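You operate a simulated robot arm through the tools that you are given. There is no shell and no other tool. Be economical: measure what you need, move in short steps, check, and stop when the job is done.

The job below is to be done with a simulated two-armed robot. You get a single attempt, and the scene is never put back.

TASK
Hold the dimmer remote, open its hatch, fit the full cell and put the flat one in the tin.
Fine: of the two cells on the mat the full one shows 95 %; plus to plus; shut the hatch and the tin.

It is judged by the outcome, as a careful person would: the job done as asked, and still so three seconds after it is handed in. It fails if anything else is knocked over, pushed out of place, dropped, spilled or broken.

THE ROBOT
Two 6-joint arms with two-finger parallel grippers on one trunk, on a base that drives. Base frame: it is fixed to the floor where the robot stands at the start and does not move with it; the origin is under the middle of the robot, x ahead of it, y to its left, z up. Readings come in mm, degrees, newtons and seconds.
The left shoulder is at the start at [70, 166, 1432], the right one opposite. With the tool pointing down near the work surface each hand reaches from about 300 to 740 mm from the robot's upright axis, wherever it stands, measured 20 degrees to its own side. Places, roughly: cell bay of the dimmer remote [700, 0, 800]; cell hatch [700, 0, 800]; cell tin lid [500, -200, 800]; client key of the phone [600, -700, 800]; cool light key [800, -100, 100]; desk dock copy key [1000, 0, 800]; desk dock eject key [1000, -100, 800]; down key [200, -200, 700]; edit key of the phone [600, -700, 900]; first preset key [200, -200, 700]; folio stand [600, -200, 800]; grey light key [700, -100, 100]; hold key of the phone [600, -600, 800]; inside of the cell tin [500, -100, 700]; laptop power key [200, -300, 800]; laptop stand [300, -300, 800]. Payload 3.91 kg a hand.
The TCP of each hand is the grasp point between the finger pads, 30 mm short of the fingertips. In the tool frame z runs along the fingers and y along their closing line. The gripper opens to 110 mm. The fingers are 20 mm wide and 10 mm thick; the gripper's body (48 by 112 mm) begins 55 mm behind the TCP.
Orientation is told as [roll, pitch, yaw] about the base's x, y, z axes, in that order, counted from this pose: with the fingers straight down and closing along the base's y, the tool's x points along the base's -x, its y along +y and its z along -z.

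THE INTERFACE
- The arms move only by the tool step_arm. It takes "left_plan", "right_plan" or both (then of equal length, played together; a hand with none holds still); each is a list of rows, each a list of 7 numbers: the shift along the base's x, y, z in mm, then the turn, a rotation vector about the base's x, y, z in degrees, then the opening, from 0 (shut) to 1 (fully open). In form: [[x, y, z, rx, ry, rz, grip], ...]. A call has 1 to 10 rows; each row shifts and turns the commanded pose from where the row before left it. A row lasts 0.2 s, in which the tool goes at most 50 mm and 8.6 degrees; a call with a longer step from one row to the next is refused whole, and so is a gripper value outside its range. A pose out of reach is approached as far as the arm can. The call stops where the force on the tool passes 90 N (or 10 N more than at its start, if that is more) or the arm is blocked; 0.2 s more then pass. Each finger travels about 108 mm/s and halts on what it meets, pressing with about 30 N; the grip force reading is that of the motor and also rises with nothing between the fingers. The clock runs only during rows and for 0.2 s after the last one: add rows that do not move to give the fingers time. It gives the time, the measured TCP pose, the force on the tool (base axes), the opening and the grip force at its end, in the units of the frame above (readings bear some noise), with the torque about the TCP (base axes, N m) and any sound that the robot's microphone picked up, and new pictures: "pictures" is both (left out), scene, wrist or none (wrist: the cameras of the hands that moved).
- Cameras (640 x 400 px; columns grow to the right, rows downward): "scene" is now at [90.4, -40.3, 1621.1]; the picture's right is [-0.61, -0.79, -0.00], its down [-0.68, 0.53, -0.51] and it looks along [0.40, -0.31, -0.86] (base axes); focal length 267 px, centre (320, 200). "left" rides on the left gripper at [77, -7, -114] in its tool frame; the picture's right is [0.09, 1.00, 0.00], its down [-0.80, 0.07, -0.59] and it looks along [-0.59, 0.05, 0.80] (tool axes); focal length 270 px, centre (320, 200). "right" rides on the right gripper at [77, 7, -115] in its tool frame; the picture's right is [-0.09, 1.00, 0.00], its down [-0.80, -0.07, -0.59] and it looks along [-0.59, -0.05, 0.80] (tool axes); focal length 270 px, centre (320, 200). There is no depth. A picture from a camera that has moved, and an enlarged one, comes with that camera's place and axes in the base frame and with its lens. The place of the scene camera against the robot may be out by one fixed shift of up to 18 mm in any direction.
- slide_trunk(by): slides the trunk up (or, below 0, down) by that many mm; the arms and the scene camera ride with it, the base frame stays. It gives what a move gives, with no picture.
- base_move(legs): drives the robot by 1 to 6 legs, each [ahead, left, turn to the left] in mm, mm and degrees, along the robot's own axes; the way and the turn of a leg run together, so that a leg with both is an arc; at most 1500 mm and 180 degrees a leg. The arms and the cameras ride along, it lands a little off, and it stops where it bumps. It gives what a move gives, and a new picture of the scene camera.
- pan_tilt(pan, tilt): turns the head with the scene camera to pan (to the left, within 86 degrees either way) and tilt (down, from -29 to 69), counted from straight ahead of the robot. It gives what a move gives, and a new picture of the scene camera.
- close_up(camera, box): a new picture of the part [left, top, right, bottom] of that camera's present view, enlarged. No time passes.
- hand_in(): hands the job in; it is judged then, once.

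Go step by step. Nothing tells you exact positions but the pictures and the camera data: compare them with the known pose of the tool, close in by small moves and look again before you grip or let go. The budget is 120 turns and 260 pictures, counting those below and the enlarged ones. Unless the task says otherwise, let go and move clear before handing in, and close with one line.

The tools are called by a JSON object that holds its "fn" and its "kwargs". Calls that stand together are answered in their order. step_arm: Moves the arms, as the interface text tells. Its arguments: {"type":"object","properties":{"left_plan":{"type":"array","items":{"type":"array","items":{"type":"number"}}},"right_plan":{"type":"array","items":{"type":"array","items":{"type":"number"}}},"pictures":{"type":"string","enum":["both","scene","wrist","none"]}},"required":[]} The other tools are called the same way: slide_trunk (by) slides the trunk up or down; base_move (legs) drives the base; pan_tilt (pan, tilt) turns the head that bears the scene camera; close_up (camera, box) takes an enlarged picture of a part of a camera's view; hand_in () hands the job in.

At the start:

```text
clock: 0.0
left_tool_pos: [537.2, 166.8, 996.5]
left_tcp_rot: [0.1, -0.1, 0.1]
left_ft_force: [-0.3, -0.1, -0.7]
left_moment: [0.02, 0.01, -0.01]
left_opening: 110.1
left_gripper_force: 0.1
right_tool_pos: [346.5, -242.4, 971.5]
right_tcp_rot: [0.0, -0.2, 0.1]
right_ft_force: [-0.1, -0.6, 0.4]
right_moment: [-0.02, 0.04, -0.02]
right_opening: 110.1
right_gripper_force: 0.1
trunk travel left (down, up): [-927.0, 13.0]
robot x, y, heading: [-1.5, 1.7, -0.1]
head pan, tilt: [-37.8, 59.6]
```

scene: 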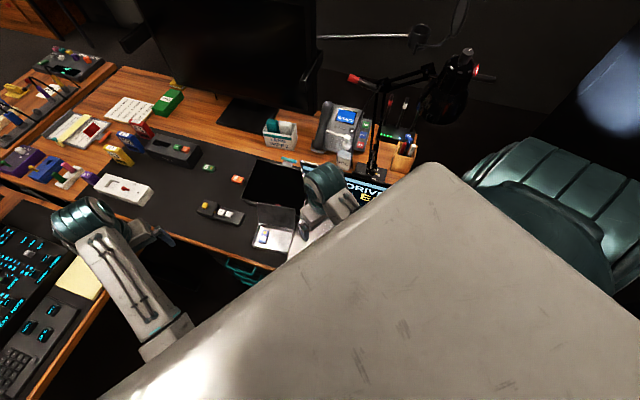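
right: 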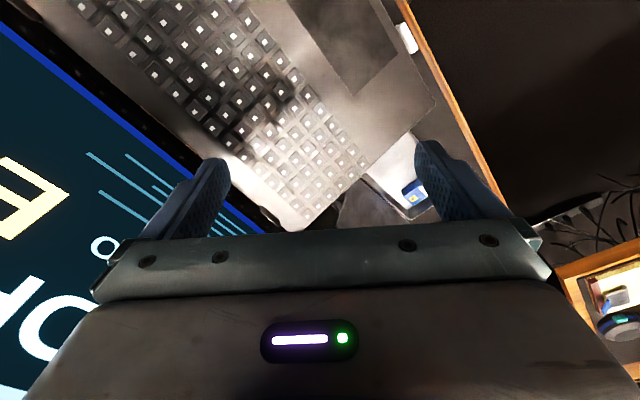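
left: 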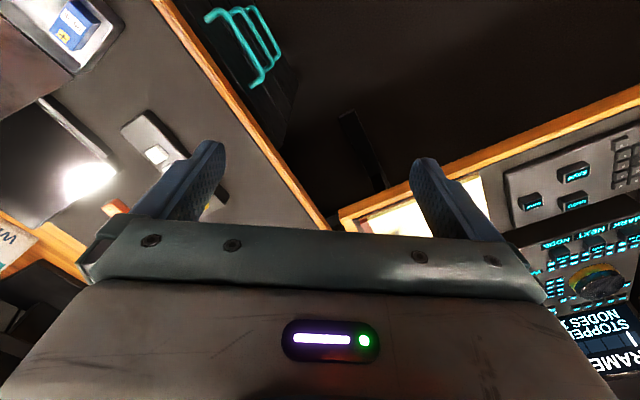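

I see the desk with a dark mat, a dimmer remote (dark bar), an open tin and small cells on the mat. I take enlarged pictures first.

{"fn": "close_up", "kwargs": {"camera": "scene", "box": [180, 140, 340, 270]}}

{"fn": "close_up", "kwargs": {"camera": "scene", "box": [80, 90, 260, 230]}}

```text
3.08 times, centred on (260, 205) of scene
camera zoom: at [90.4, -40.3, 1621.1], right [-0.61, -0.79, 0.0], down [-0.68, 0.53, -0.51], along [0.4, -0.31, -0.86], focal length 821 px, centre (505, 185)
```

zoom: 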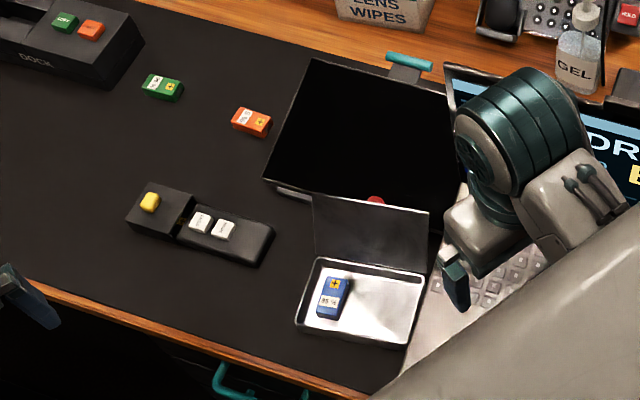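

```text
2.86 times, centred on (170, 160) of scene
camera zoom: at [90.4, -40.3, 1621.1], right [-0.61, -0.79, 0.0], down [-0.68, 0.53, -0.51], along [0.4, -0.31, -0.86], focal length 762 px, centre (749, 314)
```

zoom: 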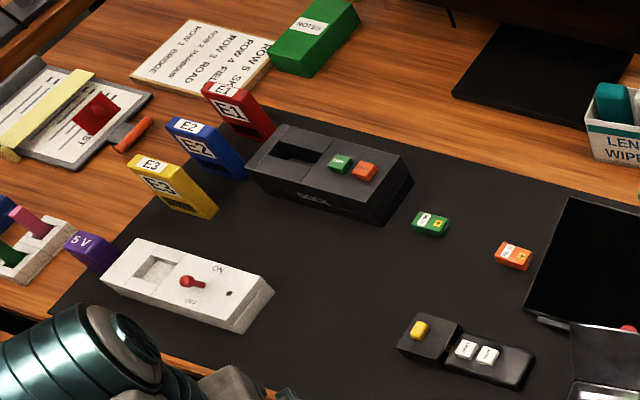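

Two cells (green, orange) lie on the mat and a blue one lies in the tin. I zoom in on each to read the labels.

{"fn": "close_up", "kwargs": {"camera": "scene", "box": [195, 155, 255, 192]}}

{"fn": "close_up", "kwargs": {"camera": "scene", "box": [190, 190, 250, 228]}}

{"fn": "close_up", "kwargs": {"camera": "scene", "box": [245, 200, 305, 260]}}

```text
10.67 times, centred on (225, 174) of scene
camera zoom: at [90.4, -40.3, 1621.1], right [-0.61, -0.79, 0.0], down [-0.68, 0.53, -0.51], along [0.4, -0.31, -0.86], focal length 2845 px, centre (1333, 483)
```

zoom: 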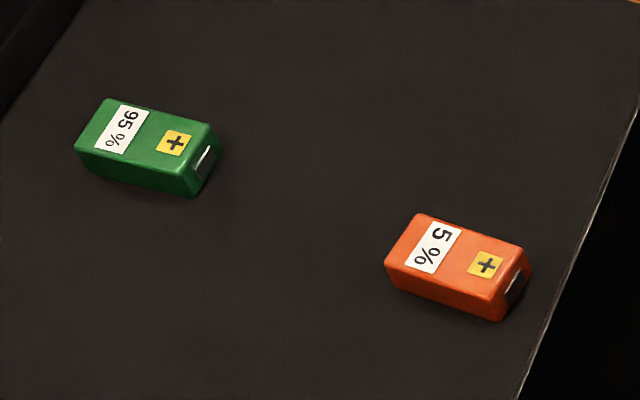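

```text
10.53 times, centred on (220, 209) of scene
camera zoom: at [90.4, -40.3, 1621.1], right [-0.61, -0.79, 0.0], down [-0.68, 0.53, -0.51], along [0.4, -0.31, -0.86], focal length 2808 px, centre (1373, 105)
```

zoom: 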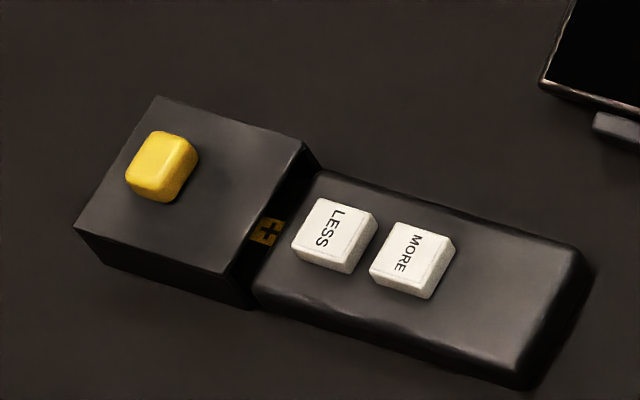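

```text
6.67 times, centred on (275, 230) of scene
camera zoom: at [90.4, -40.3, 1621.1], right [-0.61, -0.79, 0.0], down [-0.68, 0.53, -0.51], along [0.4, -0.31, -0.86], focal length 1778 px, centre (620, 0)
```

zoom: 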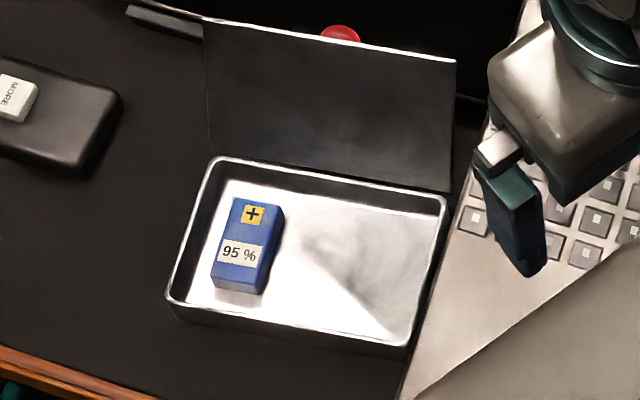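

Green 95 % is the full cell at about (882,-87), orange 5 % at (761,-153), remote about (680,-25), tin about (469,-129). I look around for obstacles before driving.

{"fn": "pan_tilt", "kwargs": {"pan": -20, "tilt": 50}}

{"fn": "pan_tilt", "kwargs": {"pan": 40, "tilt": 60}}

{"fn": "pan_tilt", "kwargs": {"pan": -70, "tilt": 50}}

```text
clock: 0.8
left_tool_pos: [537.2, 166.6, 997.0]
left_tcp_rot: [0.0, 0.0, 0.1]
left_ft_force: [-1.0, 0.2, -0.1]
left_moment: [0.02, 0.0, 0.0]
left_opening: 110.0
left_gripper_force: 0.2
right_tool_pos: [347.6, -241.2, 971.8]
right_tcp_rot: [0.0, -0.2, -0.1]
right_ft_force: [-0.3, -1.2, -0.4]
right_moment: [0.03, 0.0, -0.03]
right_opening: 109.8
right_gripper_force: 0.1
trunk travel left (down, up): [-927.0, 13.0]
robot x, y, heading: [-1.5, -0.7, -0.1]
head pan, tilt: [-20.0, 50.0]
camera scene: at [109.9, -25.4, 1633.2], right [-0.34, -0.94, 0.0], down [-0.72, 0.26, -0.64], along [0.6, -0.22, -0.77], focal length 267 px, centre (320, 200)
```

scene: 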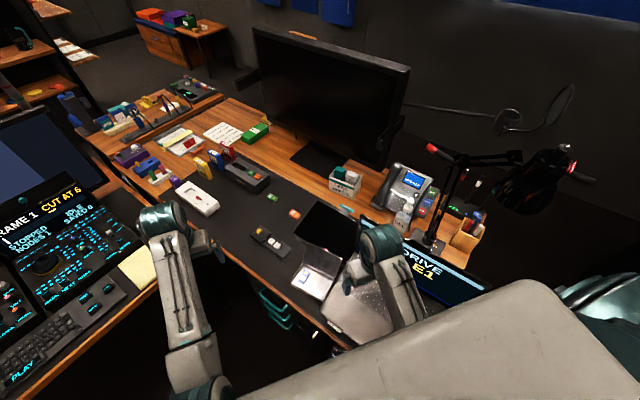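

```text
clock: 2.1
left_tool_pos: [536.9, 166.2, 997.8]
left_tcp_rot: [0.0, 0.0, 0.0]
left_ft_force: [-0.3, 0.9, 0.2]
left_moment: [0.0, 0.04, 0.01]
left_opening: 110.2
left_gripper_force: 0.1
right_tool_pos: [346.9, -241.5, 971.8]
right_tcp_rot: [-0.1, -0.2, 0.1]
right_ft_force: [0.1, -0.9, 0.6]
right_moment: [-0.03, 0.03, 0.0]
right_opening: 110.1
right_gripper_force: 0.0
trunk travel left (down, up): [-927.0, 13.0]
robot x, y, heading: [-2.3, -1.4, 0.2]
head pan, tilt: [40.0, 60.0]
camera scene: at [88.7, 43.8, 1620.7], right [0.64, -0.77, 0.0], down [-0.66, -0.56, -0.5], along [0.38, 0.32, -0.87], focal length 267 px, centre (320, 200)
```

scene: 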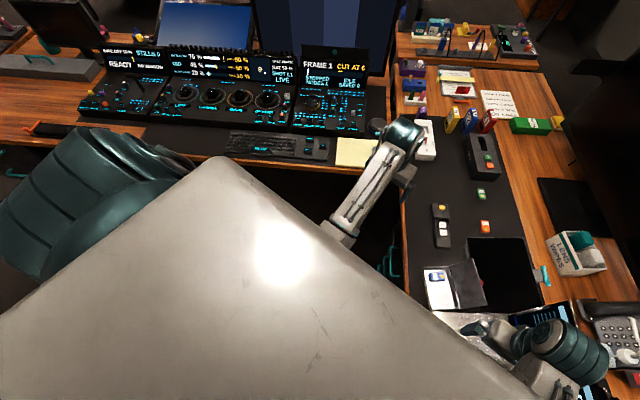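

```text
clock: 4.0
left_tool_pos: [537.7, 167.0, 997.0]
left_tcp_rot: [0.0, 0.0, 0.0]
left_ft_force: [-0.3, -0.6, 0.1]
left_moment: [0.0, 0.0, -0.01]
left_opening: 109.9
left_gripper_force: 0.0
right_tool_pos: [347.3, -242.1, 970.8]
right_tcp_rot: [0.0, -0.2, 0.0]
right_ft_force: [0.2, -0.7, -0.7]
right_moment: [-0.04, 0.0, -0.01]
right_opening: 110.0
right_gripper_force: 0.1
trunk travel left (down, up): [-927.0, 13.0]
robot x, y, heading: [-3.0, -0.9, -0.2]
head pan, tilt: [-70.0, 50.0]
camera scene: at [64.0, -71.4, 1633.2], right [-0.94, -0.34, 0.0], down [-0.26, 0.72, -0.64], along [0.22, -0.6, -0.77], focal length 267 px, centre (320, 200)
```

scene: 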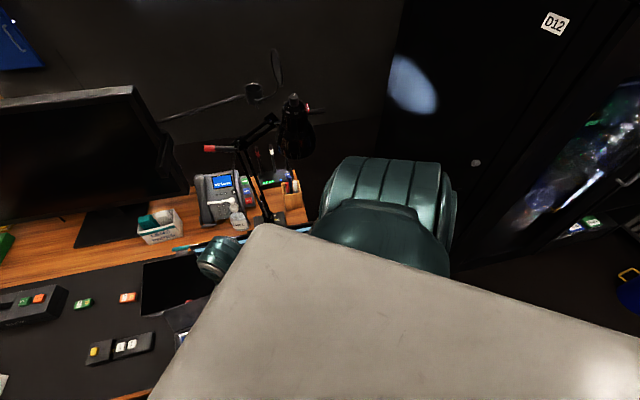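

The desk edge runs about 34° to the robot's x. I will lift both hands, drive along the edge about 400 mm and turn right to face the desk.

{"fn": "step_arm", "kwargs": {"left_plan": [[-35, 0, 30, 0, 0, 0, 1], [-35, 0, 30, 0, 0, 0, 1], [-35, 0, 30, 0, 0, 0, 1], [-35, 0, 30, 0, 0, 0, 1]], "right_plan": [[0, 0, 30, 0, 0, 0, 1], [0, 0, 30, 0, 0, 0, 1], [0, 0, 30, 0, 0, 0, 1], [0, 0, 30, 0, 0, 0, 1]], "pictures": "none"}}

{"fn": "base_move", "kwargs": {"legs": [[166, 112, 0], [166, 112, -28], [0, 0, -28]]}}

{"fn": "pan_tilt", "kwargs": {"pan": 0, "tilt": 62}}

```text
clock: 4.9
left_tool_pos: [434.2, 204.8, 999.8]
left_tcp_rot: [9.1, -1.4, 0.1]
left_ft_force: [-0.5, 1.0, 0.1]
left_moment: [0.0, 0.0, -0.01]
left_opening: 110.1
left_gripper_force: 0.1
left hand out of reach, approached as far as the arm can: row 1, 2, 3, 4
right_tool_pos: [345.5, -240.6, 973.2]
right_tcp_rot: [-0.1, -0.3, 0.0]
right_ft_force: [0.0, -0.2, 0.7]
right_moment: [0.03, 0.01, -0.01]
right_opening: 109.8
right_gripper_force: 0.1
right hand out of reach, approached as far as the arm can: row 1, 2, 3, 4
trunk travel left (down, up): [-927.0, 13.0]
robot x, y, heading: [0.3, -2.5, 0.0]
head pan, tilt: [-70.0, 50.0]
stopped in row 4 (left hand): the arm was blocked; the commanded pose is now the measured one
```

```text
clock: 6.7
left_tool_pos: [579.8, 282.5, 1001.0]
left_tcp_rot: [9.3, -1.5, -2.9]
left_ft_force: [-0.6, 0.1, 0.0]
left_moment: [-0.02, -0.02, -0.01]
left_opening: 110.2
left_gripper_force: 0.0
right_tool_pos: [468.5, -158.9, 972.5]
right_tcp_rot: [0.2, -0.2, -3.0]
right_ft_force: [0.2, -0.9, -0.3]
right_moment: [0.01, 0.0, 0.0]
right_opening: 110.1
right_gripper_force: 0.1
trunk travel left (down, up): [-927.0, 13.0]
robot x, y, heading: [138.8, 100.5, -3.1]
head pan, tilt: [-70.0, 50.0]
stopped in leg 2: the robot was blocked; the commanded pose is now the measured one
camera scene: at [193.4, 24.6, 1633.3], right [-0.96, -0.29, 0.0], down [-0.22, 0.73, -0.64], along [0.19, -0.61, -0.77], focal length 267 px, centre (320, 200)
```

scene: 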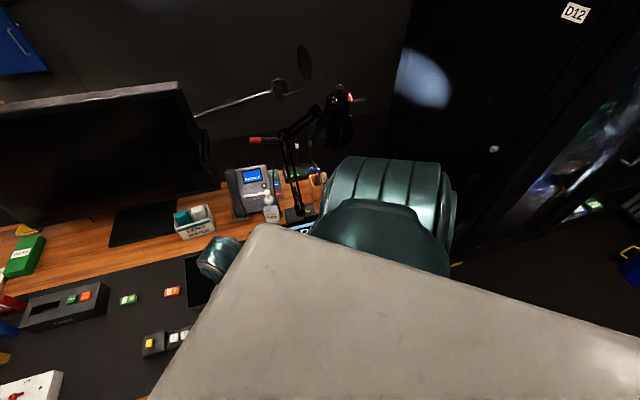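

```text
clock: 8.2
left_tool_pos: [580.6, 284.4, 1000.7]
left_tcp_rot: [9.2, -1.2, -2.8]
left_ft_force: [0.4, 0.2, 0.0]
left_moment: [-0.02, -0.01, 0.01]
left_opening: 109.9
left_gripper_force: 0.2
right_tool_pos: [471.3, -157.8, 971.8]
right_tcp_rot: [0.0, -0.2, -3.0]
right_ft_force: [0.1, 1.0, -0.2]
right_moment: [0.01, 0.02, -0.02]
right_opening: 110.0
right_gripper_force: 0.0
trunk travel left (down, up): [-927.0, 13.0]
robot x, y, heading: [136.1, 101.7, -2.7]
head pan, tilt: [0.0, 62.0]
camera scene: at [238.4, 96.6, 1618.4], right [-0.05, -1.0, 0.0], down [-0.88, 0.05, -0.47], along [0.47, -0.02, -0.88], focal length 267 px, centre (320, 200)
```

scene: 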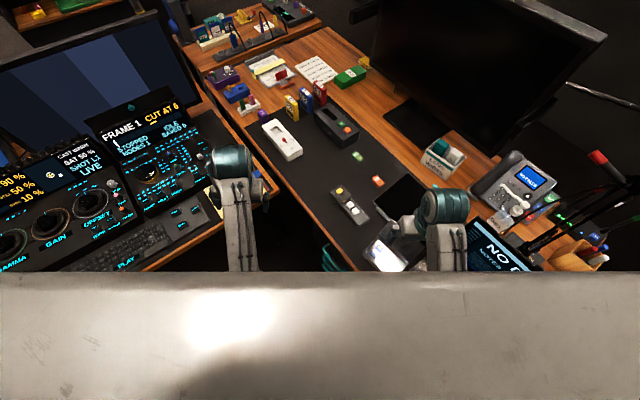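

The base bumped something at about (138,100). I back off from the desk a little and turn in place to see.

{"fn": "base_move", "kwargs": {"legs": [[-40, 55, 0], [0, 0, -25]]}}

```text
clock: 10.4
left_tool_pos: [579.1, 135.8, 1000.8]
left_tcp_rot: [9.1, -1.3, -28.0]
left_ft_force: [-0.7, -0.3, -0.7]
left_moment: [-0.02, -0.01, 0.04]
left_opening: 109.9
left_gripper_force: 0.1
right_tool_pos: [291.1, -217.5, 971.5]
right_tcp_rot: [0.1, -0.1, -28.3]
right_ft_force: [0.7, -0.6, 0.5]
right_moment: [0.02, 0.0, 0.01]
right_opening: 109.9
right_gripper_force: 0.0
trunk travel left (down, up): [-927.0, 13.0]
robot x, y, heading: [98.5, 158.9, -27.7]
head pan, tilt: [0.0, 62.0]
camera scene: at [188.5, 105.7, 1618.3], right [-0.47, -0.88, 0.0], down [-0.78, 0.42, -0.47], along [0.41, -0.22, -0.88], focal length 267 px, centre (320, 200)
```

scene: 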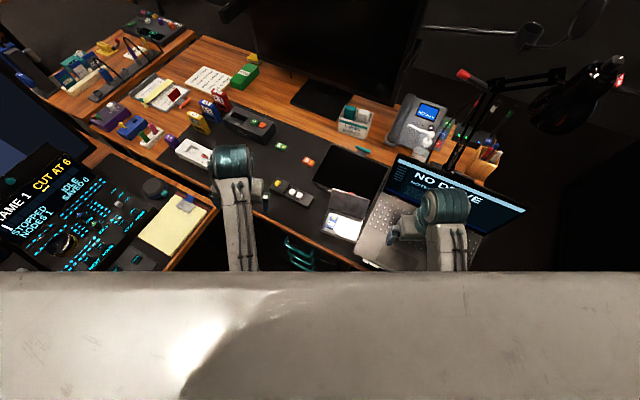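

Turning works. I go on along the desk edge, then turn more.

{"fn": "base_move", "kwargs": {"legs": [[61, 115, 0], [0, 0, -15], [25, 95, 0]]}}

```text
clock: 13.4
left_tool_pos: [746.0, 132.0, 1000.3]
left_tcp_rot: [9.4, -1.3, -43.3]
left_ft_force: [-0.9, -0.3, 0.6]
left_moment: [0.05, -0.02, 0.01]
left_opening: 110.0
left_gripper_force: 0.0
right_tool_pos: [374.9, -133.1, 970.6]
right_tcp_rot: [0.2, -0.2, -43.3]
right_ft_force: [-0.4, -1.0, -1.1]
right_moment: [0.01, -0.01, 0.03]
right_opening: 110.0
right_gripper_force: 0.0
trunk travel left (down, up): [-927.0, 13.0]
robot x, y, heading: [290.7, 282.4, -43.5]
head pan, tilt: [0.0, 62.0]
camera scene: at [357.7, 203.1, 1618.4], right [-0.69, -0.73, 0.0], down [-0.64, 0.61, -0.47], along [0.34, -0.32, -0.88], focal length 267 px, centre (320, 200)
```

scene: 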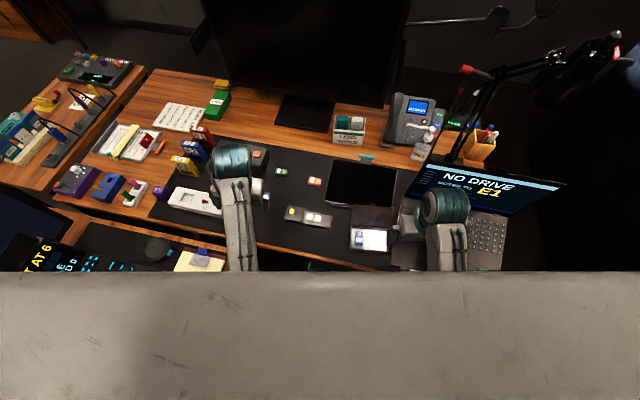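

The robot now stands well: remote ahead, cells ahead, tin to the right. I take close-ups from here to refine positions.

{"fn": "close_up", "kwargs": {"camera": "scene", "box": [265, 155, 345, 235]}}

{"fn": "close_up", "kwargs": {"camera": "scene", "box": [320, 180, 420, 265]}}

{"fn": "close_up", "kwargs": {"camera": "scene", "box": [280, 200, 340, 232]}}

```text
5.00 times, centred on (305, 195) of scene
camera zoom: at [357.7, 203.1, 1618.4], right [-0.69, -0.73, 0.0], down [-0.64, 0.61, -0.47], along [0.34, -0.32, -0.88], focal length 1334 px, centre (395, 225)
```

zoom: 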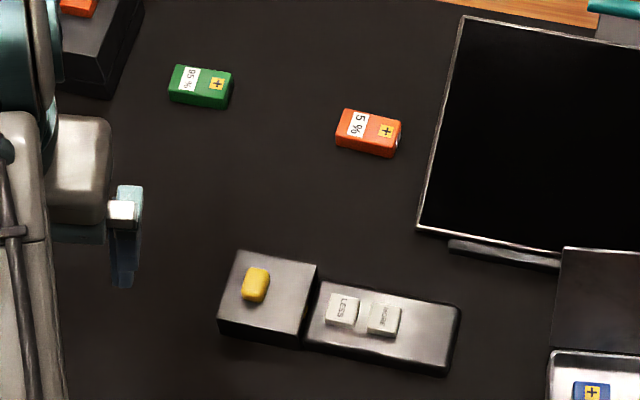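

```text
4.71 times, centred on (370, 222) of scene
camera zoom: at [357.7, 203.1, 1618.4], right [-0.69, -0.73, 0.0], down [-0.64, 0.61, -0.47], along [0.34, -0.32, -0.88], focal length 1255 px, centre (85, 94)
```

zoom: 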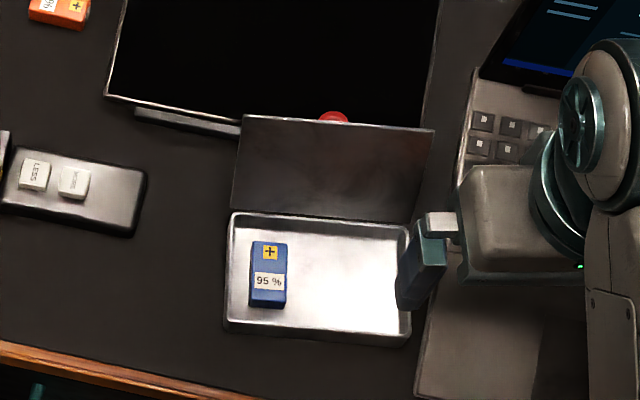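

```text
10.67 times, centred on (310, 216) of scene
camera zoom: at [357.7, 203.1, 1618.4], right [-0.69, -0.73, 0.0], down [-0.64, 0.61, -0.47], along [0.34, -0.32, -0.88], focal length 2845 px, centre (427, 29)
```

zoom: 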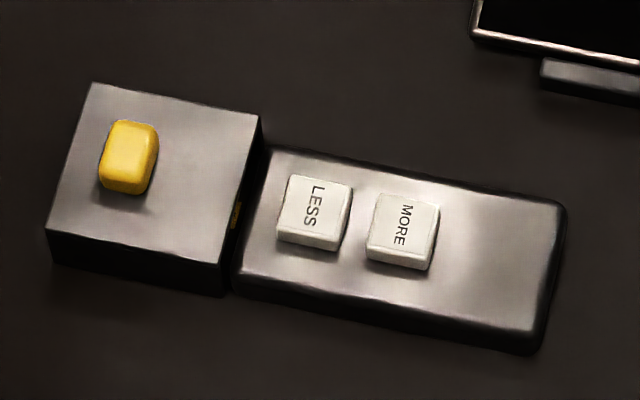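

Consistent positions. I bring the right hand over the tail of the remote turned so it can grip across its width, and the left hand to look at the hatch.

{"fn": "step_arm", "kwargs": {"right_plan": [[24, 7, -6, 0, 0, 8, 1], [24, 7, -6, 0, 0, 8, 1], [24, 7, -6, 0, 0, 8, 1], [24, 7, -6, 0, 0, 8, 1], [24, 7, -6, 0, 0, 8, 1], [24, 7, -6, 0, 0, 8, 1], [24, 7, -6, 0, 0, 8, 1], [24, 7, -6, 0, 0, 8, 1], [23, 7, -6, 0, 0, 8, 1], [23, 5, -6, 0, 0, 8, 1]], "left_plan": [[0, 0, 0, -3.4, 3.2, 0, 1], [0, 0, 0, -3.4, 3.2, 0, 1], [-25, -5, -10, 0, 0, 0, 1], [-25, -5, -10, 0, 0, 0, 1], [-25, -5, -10, 0, 0, 0, 1], [-25, -5, -10, 0, 0, 0, 1], [-25, -5, -10, 0, 0, 0, 1], [-25, -5, 0, 0, 0, 0, 1], [0, 0, 0, 0, 0, 0, 1], [0, 0, 0, 0, 0, 0, 1]]}}

```text
clock: 14.7
left_tool_pos: [716.6, 160.3, 939.6]
left_tcp_rot: [8.9, -2.3, -44.6]
left_ft_force: [0.0, 0.4, -0.8]
left_moment: [-0.04, -0.01, -0.04]
left_opening: 110.0
left_gripper_force: 0.0
left hand out of reach, approached as far as the arm can: row 1, 2, 6
right_tool_pos: [454.5, -134.9, 921.4]
right_tcp_rot: [-5.4, 6.1, 0.2]
right_ft_force: [-0.4, 0.5, 0.0]
right_moment: [-0.02, 0.04, -0.02]
right_opening: 109.7
right_gripper_force: 0.1
trunk travel left (down, up): [-927.0, 13.0]
robot x, y, heading: [293.0, 281.6, -43.3]
head pan, tilt: [0.0, 62.0]
stopped in row 6 (left hand): the arm was blocked; the commanded pose is now the measured one
camera scene: at [361.9, 205.9, 1618.4], right [-0.69, -0.73, 0.0], down [-0.64, 0.61, -0.47], along [0.34, -0.32, -0.88], focal length 267 px, centre (320, 200)
camera right: at [390.8, -117.8, 1043.5], right [0.07, 0.99, -0.1], down [0.86, -0.01, 0.51], along [0.5, -0.13, -0.85], focal length 270 px, centre (320, 200)
camera left: at [642.3, 200.8, 1050.2], right [0.62, 0.77, 0.15], down [0.54, -0.56, 0.63], along [0.57, -0.31, -0.76], focal length 270 px, centre (320, 200)
```

scene: 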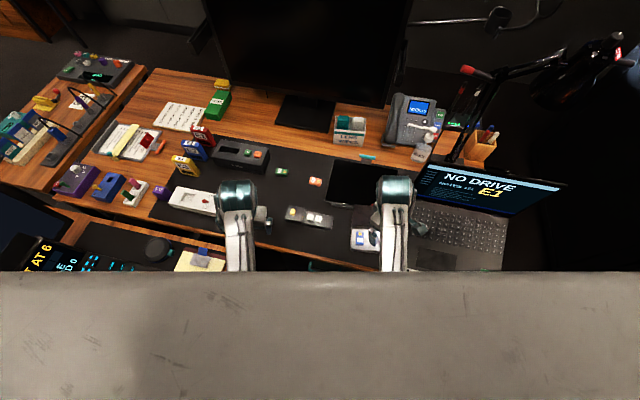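
right: 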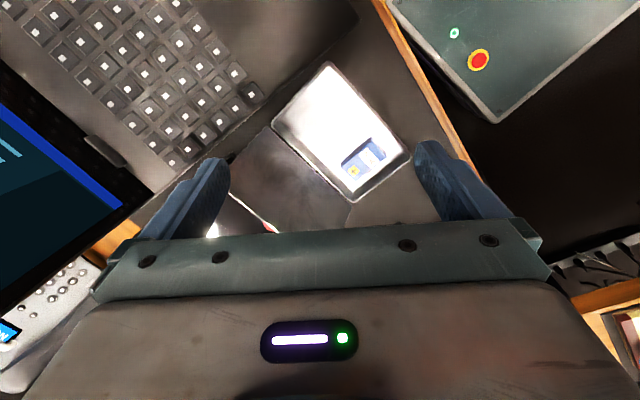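
left: 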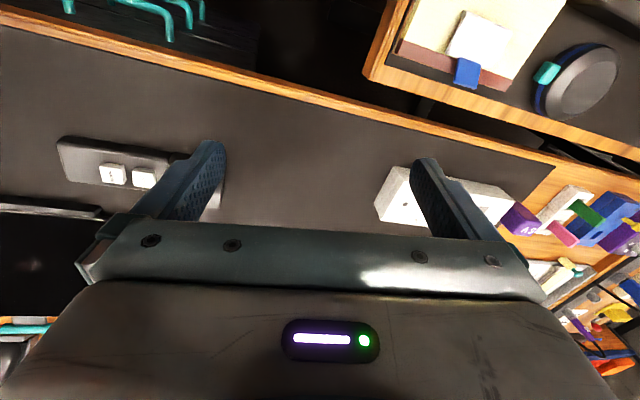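

Near-in poses at height are out of the arm's fold range, so I go lower. I continue turning the right hand over the remote tail and turn the left hand to look at the hatch end.

{"fn": "step_arm", "kwargs": {"left_plan": [[10, -10, -25, 0, 0, 0, 1], [10, -10, -25, -2.3, 3.9, 0, 1], [10, -10, -10, -2.4, 3.9, 0, 1], [5, -15, 0, 0, 0, -8.3, 1], [5, -15, 0, 0, 0, -8.3, 1], [5, -15, 0, 0, 0, -8.3, 1], [5, -15, 0, 0, 0, -8.3, 1], [4, -16, 0, 0, 0, -8.3, 1], [0, 0, 0, 0, 0, -8.3, 1], [0, 0, 0, 0, 0, -8.3, 1]], "right_plan": [[0, 0, 0, 0, 0, 0, 1], [20, 10, -3, 1.1, -1.2, 6, 1], [20, 10, -3, 1.1, -1.2, 6, 1], [20, 10, -3, 1.1, -1.2, 6, 1], [20, 10, -3, 1.1, -1.2, 6, 1], [20, 10, -3, 1, -1.2, 6, 1], [20, 10, -3, 0, 0, 7, 1], [20, 10, -3, 0, 0, 0, 1], [17, 0, 0, 0, 0, 0, 1], [0, 0, 0, 0, 0, 0, 1]]}}

```text
clock: 15.9
left_tool_pos: [755.4, 99.2, 882.5]
left_tcp_rot: [-0.2, -0.2, -60.1]
left_ft_force: [0.4, 0.0, 0.6]
left_moment: [0.02, 0.02, 0.02]
left_opening: 110.1
left_gripper_force: 0.1
right_tool_pos: [473.9, -148.1, 888.9]
right_tcp_rot: [-4.6, 9.1, 24.1]
right_ft_force: [0.0, 0.5, 0.0]
right_moment: [0.01, 0.0, 0.0]
right_opening: 109.8
right_gripper_force: 0.0
right hand out of reach, approached as far as the arm can: row 6
trunk travel left (down, up): [-927.0, 13.0]
robot x, y, heading: [291.3, 278.3, -43.3]
head pan, tilt: [0.0, 62.0]
stopped in row 6 (right hand): the arm was blocked; the commanded pose is now the measured one
camera scene: at [362.3, 204.4, 1618.3], right [-0.69, -0.73, 0.0], down [-0.64, 0.61, -0.47], along [0.34, -0.32, -0.88], focal length 267 px, centre (320, 200)
camera right: at [414.0, -156.8, 1014.1], right [-0.34, 0.94, -0.09], down [0.82, 0.34, 0.46], along [0.47, 0.08, -0.88], focal length 270 px, centre (320, 200)
camera left: at [712.6, 163.2, 997.3], right [0.82, 0.57, 0.0], down [0.46, -0.66, 0.6], along [0.34, -0.49, -0.8], focal length 270 px, centre (320, 200)
```

scene: 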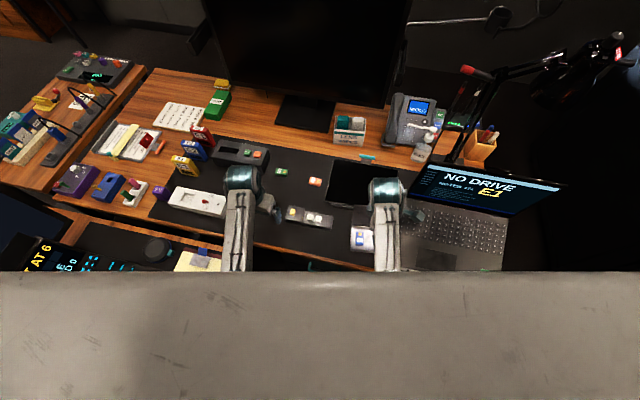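
right: 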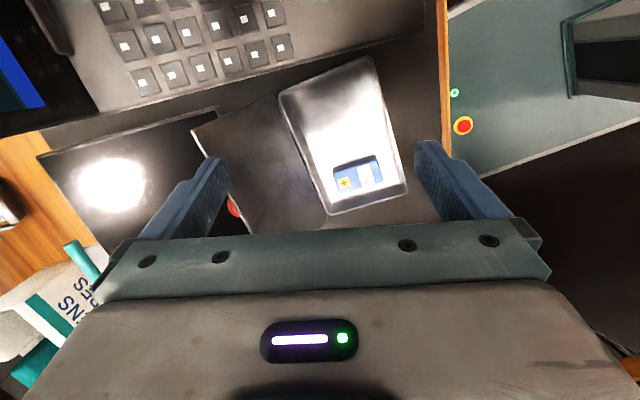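
left: 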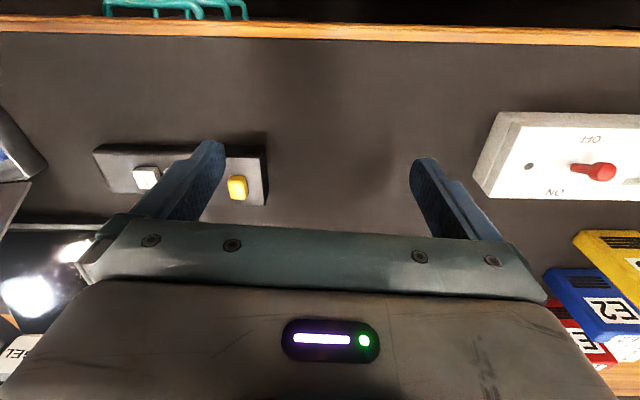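

The right hand was at its inner reach limit at this height; I bring it on and lower, then turn the left.

{"fn": "step_arm", "kwargs": {"right_plan": [[20, 12, -2, 0, 0, 0, 1], [25, 15, -4, 0, 0, 0, 1], [25, 15, -5, 1.6, -1.3, 2.6, 1], [25, 15, -10, 1.6, -1.3, 2.6, 1], [25, 15, -10, 1.6, -1.3, 2.6, 1], [15, 11, -10, 1.6, -1.3, 2.6, 1], [0, 0, -5, 1.5, -1.2, 2.5, 1]], "pictures": "none"}}

{"fn": "step_arm", "kwargs": {"left_plan": [[2, -5, -2, 0, 0, -8.3, 1], [2, -5, -2, 0, 0, -8.3, 1], [2, -5, -2, 0, 0, -8.3, 1], [2, -5, -2, 0, 0, -8.3, 1], [2, -5, -2, 0, 0, -8.3, 1], [2, -5, 0, 0, 0, -8.3, 1], [2, -5, 0, 0, 0, -8.3, 1], [2, -5, 0, 0, 0, -8.3, 1], [0, -5, 0, 0, 0, -8.3, 1], [0, 0, 0, 0, 0, -8.3, 1]]}}

```text
clock: 16.8
left_tool_pos: [755.3, 100.4, 883.5]
left_tcp_rot: [-0.3, -0.2, -60.2]
left_ft_force: [-0.5, -0.6, 0.0]
left_moment: [0.05, 0.0, 0.0]
left_opening: 110.0
left_gripper_force: 0.1
right_tool_pos: [474.8, -162.4, 858.0]
right_tcp_rot: [-5.9, 16.0, 26.3]
right_ft_force: [-0.9, 0.5, 0.2]
right_moment: [0.02, 0.0, 0.02]
right_opening: 109.4
right_gripper_force: 0.1
right hand out of reach, approached as far as the arm can: row 4
trunk travel left (down, up): [-927.0, 13.0]
robot x, y, heading: [289.2, 281.8, -43.2]
head pan, tilt: [0.0, 62.0]
stopped in row 4 (right hand): the arm was blocked; the commanded pose is now the measured one
```

```text
clock: 18.9
left_tool_pos: [773.1, 54.2, 872.2]
left_tcp_rot: [-0.1, -0.2, -143.3]
left_ft_force: [-0.3, -0.5, 0.0]
left_moment: [0.01, -0.01, -0.05]
left_opening: 110.0
left_gripper_force: 0.1
right_tool_pos: [473.7, -162.2, 858.3]
right_tcp_rot: [-5.8, 16.1, 26.3]
right_ft_force: [-0.7, 0.4, 0.8]
right_moment: [0.0, -0.01, -0.04]
right_opening: 109.9
right_gripper_force: 0.1
trunk travel left (down, up): [-927.0, 13.0]
robot x, y, heading: [289.8, 282.5, -43.5]
head pan, tilt: [0.0, 62.0]
camera scene: at [361.1, 205.5, 1618.4], right [-0.69, -0.73, 0.0], down [-0.64, 0.61, -0.47], along [0.34, -0.32, -0.88], focal length 267 px, centre (320, 200)
camera left: at [830.3, 106.4, 987.2], right [0.67, -0.75, 0.0], down [-0.6, -0.54, 0.6], along [-0.45, -0.4, -0.8], focal length 270 px, centre (320, 200)
```

scene: 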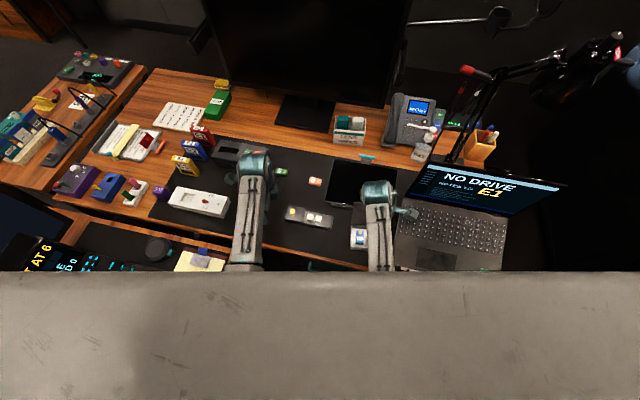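
left: 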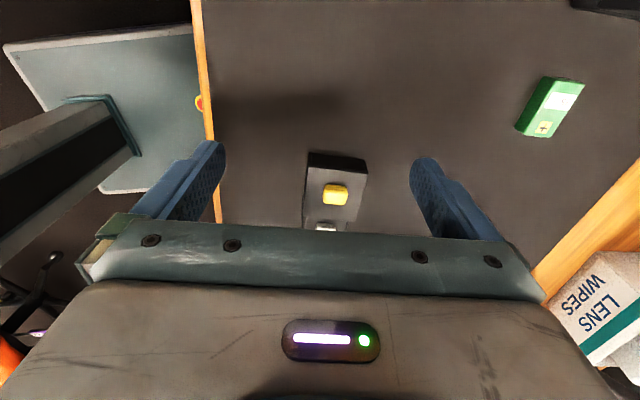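

The left turns fine; the right is again at its inner limit. I move the right hand outward first, straighten it there, then approach the remote low.

{"fn": "step_arm", "kwargs": {"right_plan": [[20, -18, 3, 0, 0, 0, 1], [20, -18, 3, 0, 0, 0, 1], [15, -10, 3, 4.1, -4, 0, 1], [10, 0, 3, 4.1, -4, 0, 1], [0, 0, 3, 4, -3.9, 0, 1], [0, 0, 0, 0, 0, 5, 1], [0, 0, 0, 0, 0, 5.6, 1], [0, 0, 0, 0, 0, 0, 1]]}}

```text
clock: 20.8
left_tool_pos: [770.9, 54.1, 872.7]
left_tcp_rot: [-0.2, -0.2, -143.2]
left_ft_force: [0.0, 0.8, -1.0]
left_moment: [0.01, 0.04, 0.02]
left_opening: 109.9
left_gripper_force: 0.0
right_tool_pos: [538.6, -207.6, 872.8]
right_tcp_rot: [-0.2, -0.3, 37.7]
right_ft_force: [-0.4, 0.0, 0.1]
right_moment: [0.01, 0.02, 0.03]
right_opening: 110.0
right_gripper_force: 0.0
trunk travel left (down, up): [-927.0, 13.0]
robot x, y, heading: [290.8, 283.4, -43.2]
head pan, tilt: [0.0, 62.0]
camera scene: at [360.9, 205.0, 1618.4], right [-0.69, -0.73, 0.0], down [-0.64, 0.61, -0.47], along [0.34, -0.32, -0.88], focal length 267 px, centre (320, 200)
camera right: at [473.2, -249.3, 988.7], right [-0.54, 0.84, 0.0], down [0.67, 0.43, 0.6], along [0.51, 0.32, -0.8], focal length 270 px, centre (320, 200)
```

scene: 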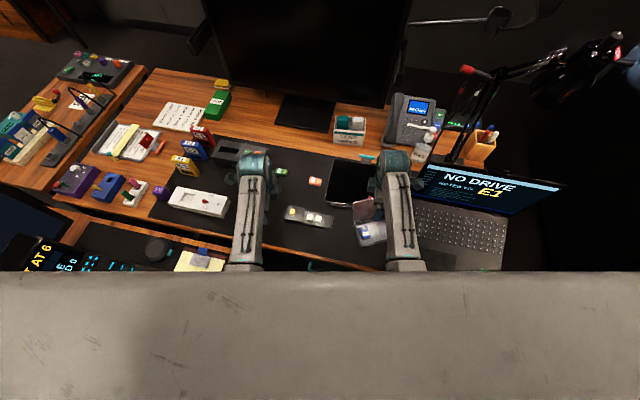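
right: 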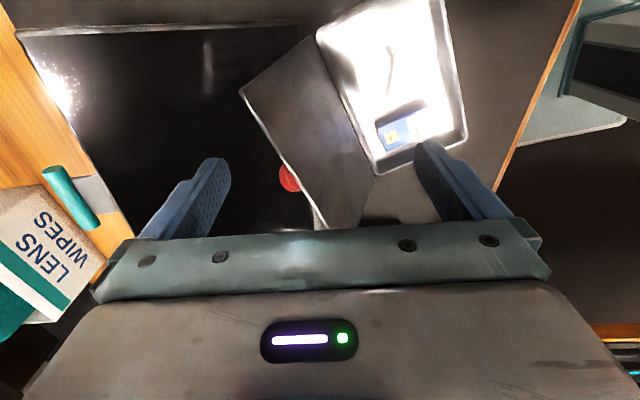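

The tin may look turned; I check it close up.

{"fn": "close_up", "kwargs": {"camera": "scene", "box": [270, 165, 420, 265]}}

{"fn": "close_up", "kwargs": {"camera": "right", "box": [220, 0, 520, 240]}}

```text
4.00 times, centred on (345, 215) of scene
camera zoom: at [360.9, 205.0, 1618.4], right [-0.69, -0.73, 0.0], down [-0.64, 0.61, -0.47], along [0.34, -0.32, -0.88], focal length 1067 px, centre (220, 140)
```

zoom: 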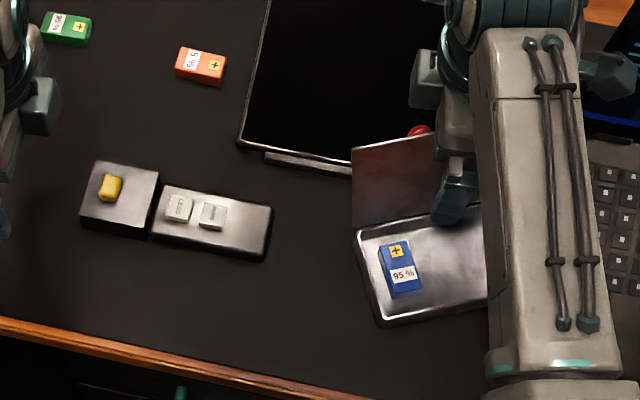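

```text
1.67 times, centred on (370, 120) of right
camera zoom: at [473.2, -249.3, 988.7], right [-0.54, 0.84, 0.0], down [0.67, 0.43, 0.6], along [0.51, 0.32, -0.8], focal length 450 px, centre (237, 333)
```

zoom: 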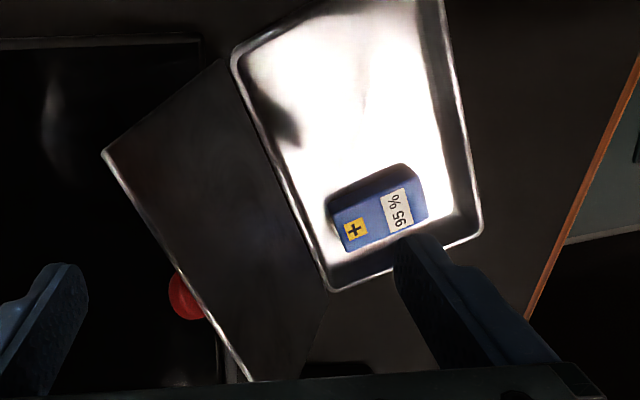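

My right fingers have turned the tin somewhat (about 15–20°) by brushing its lid; it still stands with the cell in it. I lift, move away along the desk, and will set it straight later.

{"fn": "step_arm", "kwargs": {"right_plan": [[0, 0, 20, 0, 0, 0, 1], [4, -3, 15, 0, 0, 0, 1], [25, 15, 0, 0, 0, 0, 1], [30, 20, 0, 0, 0, 0, 1], [30, 20, 0, 0, 0, 0, 1], [0, 0, 0, 0, 0, 0, 1]]}}

```text
clock: 22.4
left_tool_pos: [772.4, 55.1, 871.9]
left_tcp_rot: [-0.2, -0.2, -143.2]
left_ft_force: [0.2, -0.4, 0.0]
left_moment: [-0.04, 0.0, 0.02]
left_opening: 109.7
left_gripper_force: 0.0
right_tool_pos: [584.9, -192.3, 890.8]
right_tcp_rot: [0.1, 5.0, 36.3]
right_ft_force: [0.7, 0.6, -0.7]
right_moment: [-0.05, 0.03, -0.02]
right_opening: 110.1
right_gripper_force: 0.1
trunk travel left (down, up): [-927.0, 13.0]
robot x, y, heading: [290.0, 282.5, -43.4]
head pan, tilt: [0.0, 62.0]
stopped in row 6 (right hand): the arm was blocked; the commanded pose is now the measured one
camera scene: at [361.8, 206.0, 1618.4], right [-0.69, -0.73, 0.0], down [-0.64, 0.61, -0.47], along [0.34, -0.32, -0.88], focal length 267 px, centre (320, 200)
camera right: at [526.5, -225.6, 1011.7], right [-0.52, 0.85, -0.01], down [0.73, 0.45, 0.52], along [0.45, 0.27, -0.85], focal length 270 px, centre (320, 200)
```

scene: 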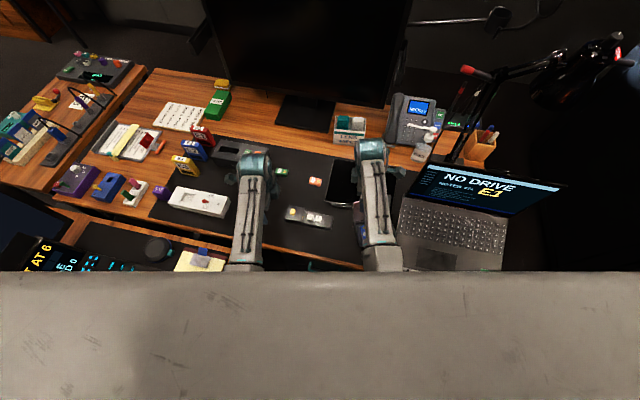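
right: 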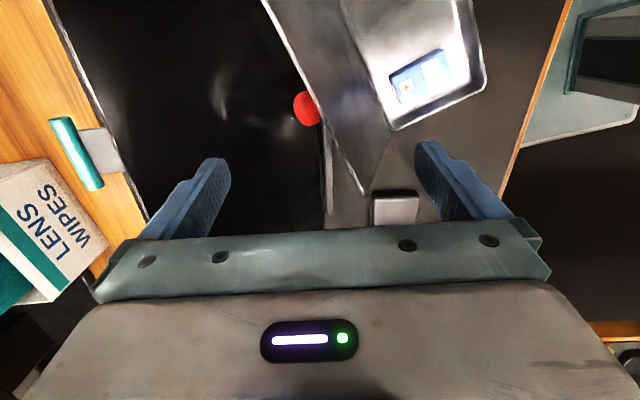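

The right hand is limited toward the middle at this height; I try lower while it is clear of the lid and above the folio.

{"fn": "step_arm", "kwargs": {"right_plan": [[4, -4, -12, 1.5, -2, 0, 0.8], [10, 5, -10, 1.5, -2, 0, 0.8], [20, 13, -5, 0, 0, 0, 0.8], [20, 13, -5, 0, 0, 0, 0.8], [20, 13, 0, 0, 0, 0, 0.8], [0, 0, 0, 0, 0, 0, 0.8]]}}

```text
clock: 23.9
left_tool_pos: [771.1, 53.4, 872.4]
left_tcp_rot: [-0.1, -0.2, -143.2]
left_ft_force: [0.3, 0.2, -0.6]
left_moment: [-0.02, -0.04, 0.01]
left_opening: 110.2
left_gripper_force: 0.1
right_tool_pos: [609.1, -192.4, 837.0]
right_tcp_rot: [0.2, 4.8, 35.0]
right_ft_force: [-0.9, 0.7, -0.1]
right_moment: [0.05, 0.03, -0.02]
right_opening: 88.6
right_gripper_force: 0.6
trunk travel left (down, up): [-927.0, 13.0]
robot x, y, heading: [291.4, 286.2, -43.3]
head pan, tilt: [0.0, 62.0]
stopped in row 6 (right hand): the arm was blocked; the commanded pose is now the measured one
camera scene: at [360.7, 205.6, 1618.4], right [-0.69, -0.73, 0.0], down [-0.64, 0.61, -0.47], along [0.34, -0.32, -0.88], focal length 267 px, centre (320, 200)
camera right: at [551.4, -225.6, 958.2], right [-0.5, 0.87, 0.0], down [0.74, 0.42, 0.52], along [0.46, 0.26, -0.85], focal length 270 px, centre (320, 200)
```

scene: 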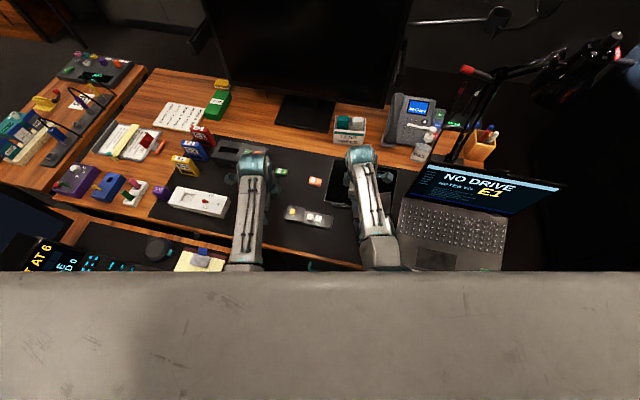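
right: 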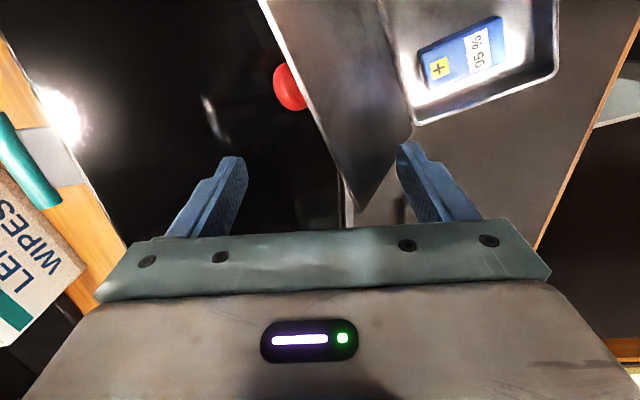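

I test how far the left hand can come inward over the hatch at the present height.

{"fn": "step_arm", "kwargs": {"left_plan": [[-18, -13, 0, 0, 0, 0, 1], [-18, -13, 0, 0, 0, 0, 1], [-18, -13, 0, 0, 0, 0, 1], [-16, -13, 0, 0, 0, 0, 1], [0, 0, 0, 0, 0, 0, 1]], "pictures": "wrist"}}

```text
clock: 25.4
left_tool_pos: [759.8, 51.1, 862.1]
left_tcp_rot: [-0.6, 7.0, -142.3]
left_ft_force: [0.4, -0.2, 0.2]
left_moment: [-0.01, 0.0, -0.03]
left_opening: 110.2
left_gripper_force: 0.2
right_tool_pos: [609.0, -193.0, 835.9]
right_tcp_rot: [0.3, 5.0, 34.9]
right_ft_force: [-0.5, 0.4, 0.8]
right_moment: [0.07, 0.04, 0.01]
right_opening: 88.4
right_gripper_force: 0.8
trunk travel left (down, up): [-927.0, 13.0]
robot x, y, heading: [291.6, 284.3, -43.4]
head pan, tilt: [0.0, 62.0]
stopped in row 5 (left hand): the arm was blocked; the commanded pose is now the measured one
camera left: at [807.3, 94.0, 985.5], right [0.68, -0.73, 0.0], down [-0.64, -0.59, 0.49], along [-0.36, -0.33, -0.87], focal length 270 px, centre (320, 200)
```

left: 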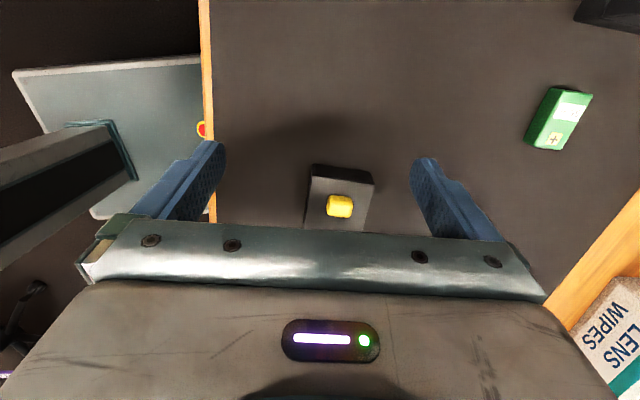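

Both hands have an inward limit (about ±150 mm of the middle at this distance). I free both hands upward and turn the robot to the left, so the right hand can take the flat orange cell and reach the tin first.

{"fn": "step_arm", "kwargs": {"left_plan": [[8, 3, 15, 0, 0, 0, 1], [10, 4, 15, -2.1, 2.7, 0, 1], [5, 3, 15, -2.1, 2.7, 0, 1], [0, 0, 15, 0, 0, 0, 1], [0, 0, 10, 0, 0, 0, 1]], "right_plan": [[-6, -6, 10, 0, 0, 0, 0.8], [-6, -6, 10, 1.4, -2, 0, 0.8], [-4, -4, 10, 1.4, -2, 0, 0.8], [0, 0, 10, 0, 0, 0, 0.8], [0, 0, 0, 0, 0, 0, 0.8]], "pictures": "none"}}

{"fn": "base_move", "kwargs": {"legs": [[0, 0, 18]]}}

```text
clock: 26.6
left_tool_pos: [781.6, 59.7, 930.9]
left_tcp_rot: [-0.5, -0.1, -142.4]
left_ft_force: [-0.2, 0.0, -1.0]
left_moment: [-0.03, 0.0, 0.02]
left_opening: 109.9
left_gripper_force: 0.0
right_tool_pos: [595.3, -209.5, 876.2]
right_tcp_rot: [0.3, -0.1, 34.9]
right_ft_force: [-0.3, 0.0, 0.2]
right_moment: [0.0, 0.0, -0.01]
right_opening: 87.9
right_gripper_force: 0.1
trunk travel left (down, up): [-927.0, 13.0]
robot x, y, heading: [289.4, 281.3, -43.6]
head pan, tilt: [0.0, 62.0]
```

```text
clock: 28.0
left_tool_pos: [824.8, 223.0, 930.2]
left_tcp_rot: [-0.5, 0.0, -124.4]
left_ft_force: [0.5, -0.3, 1.0]
left_moment: [-0.01, 0.01, 0.0]
left_opening: 109.9
left_gripper_force: 0.1
right_tool_pos: [734.2, -90.2, 875.1]
right_tcp_rot: [0.3, -0.2, 52.9]
right_ft_force: [-0.3, 0.1, 0.5]
right_moment: [-0.02, 0.04, -0.02]
right_opening: 87.9
right_gripper_force: 0.1
trunk travel left (down, up): [-927.0, 13.0]
robot x, y, heading: [289.8, 281.9, -25.3]
head pan, tilt: [0.0, 62.0]
camera scene: at [381.2, 234.2, 1618.4], right [-0.43, -0.9, 0.0], down [-0.8, 0.38, -0.47], along [0.42, -0.2, -0.88], focal length 267 px, centre (320, 200)
```

scene: 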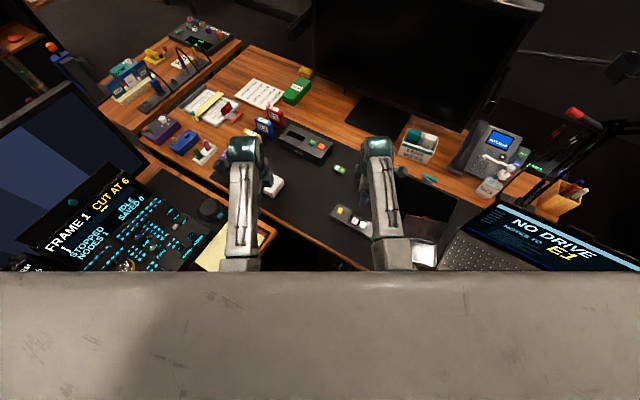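

I move the right hand to view the orange cell.

{"fn": "step_arm", "kwargs": {"right_plan": [[-5, -20, -5, 0, 0, -7, 0.8], [-5, -20, -5, 0, 0, -7, 0.8], [-4, -20, -5, 0, 0, -6, 0.8], [0, -20, -5, 0, 0, 0, 0.8], [0, -10, -5, 0, 0, 0, 0.8], [0, 0, 0, 0, 0, 0, 0.8]]}}

```text
clock: 29.4
left_tool_pos: [825.2, 224.3, 930.9]
left_tcp_rot: [-0.5, -0.1, -124.2]
left_ft_force: [0.3, 0.3, 0.0]
left_moment: [-0.01, 0.0, -0.02]
left_opening: 110.1
left_gripper_force: 0.0
right_tool_pos: [718.4, -180.7, 853.0]
right_tcp_rot: [0.3, 0.0, 33.1]
right_ft_force: [-0.3, -0.4, -0.1]
right_moment: [0.0, 0.04, 0.05]
right_opening: 88.1
right_gripper_force: 0.1
trunk travel left (down, up): [-927.0, 13.0]
robot x, y, heading: [286.9, 286.1, -25.2]
head pan, tilt: [0.0, 62.0]
camera scene: at [381.3, 235.7, 1618.4], right [-0.43, -0.9, 0.0], down [-0.8, 0.38, -0.47], along [0.42, -0.2, -0.88], focal length 267 px, centre (320, 200)
camera right: at [650.9, -216.5, 967.7], right [-0.47, 0.88, 0.0], down [0.71, 0.37, 0.59], along [0.52, 0.28, -0.8], focal length 270 px, centre (320, 200)
```

scene: 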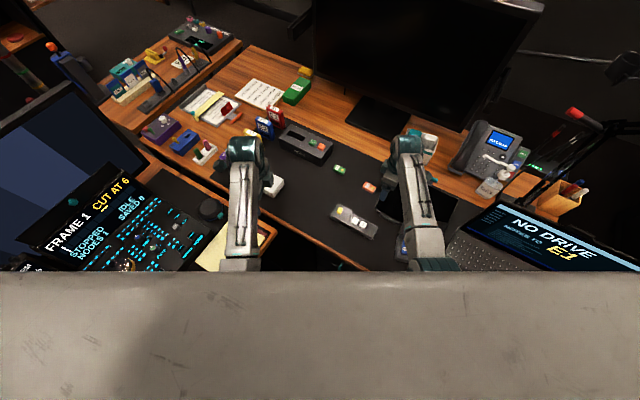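
right: 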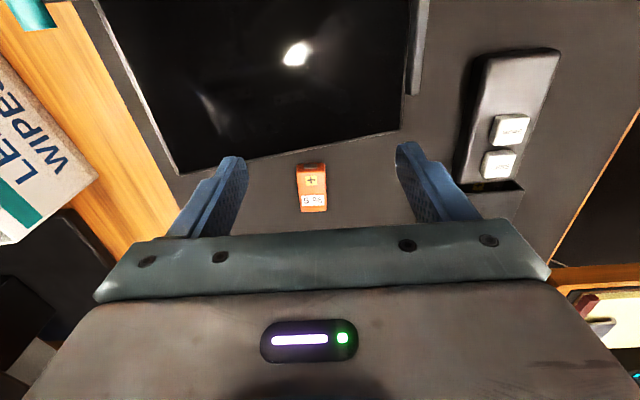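

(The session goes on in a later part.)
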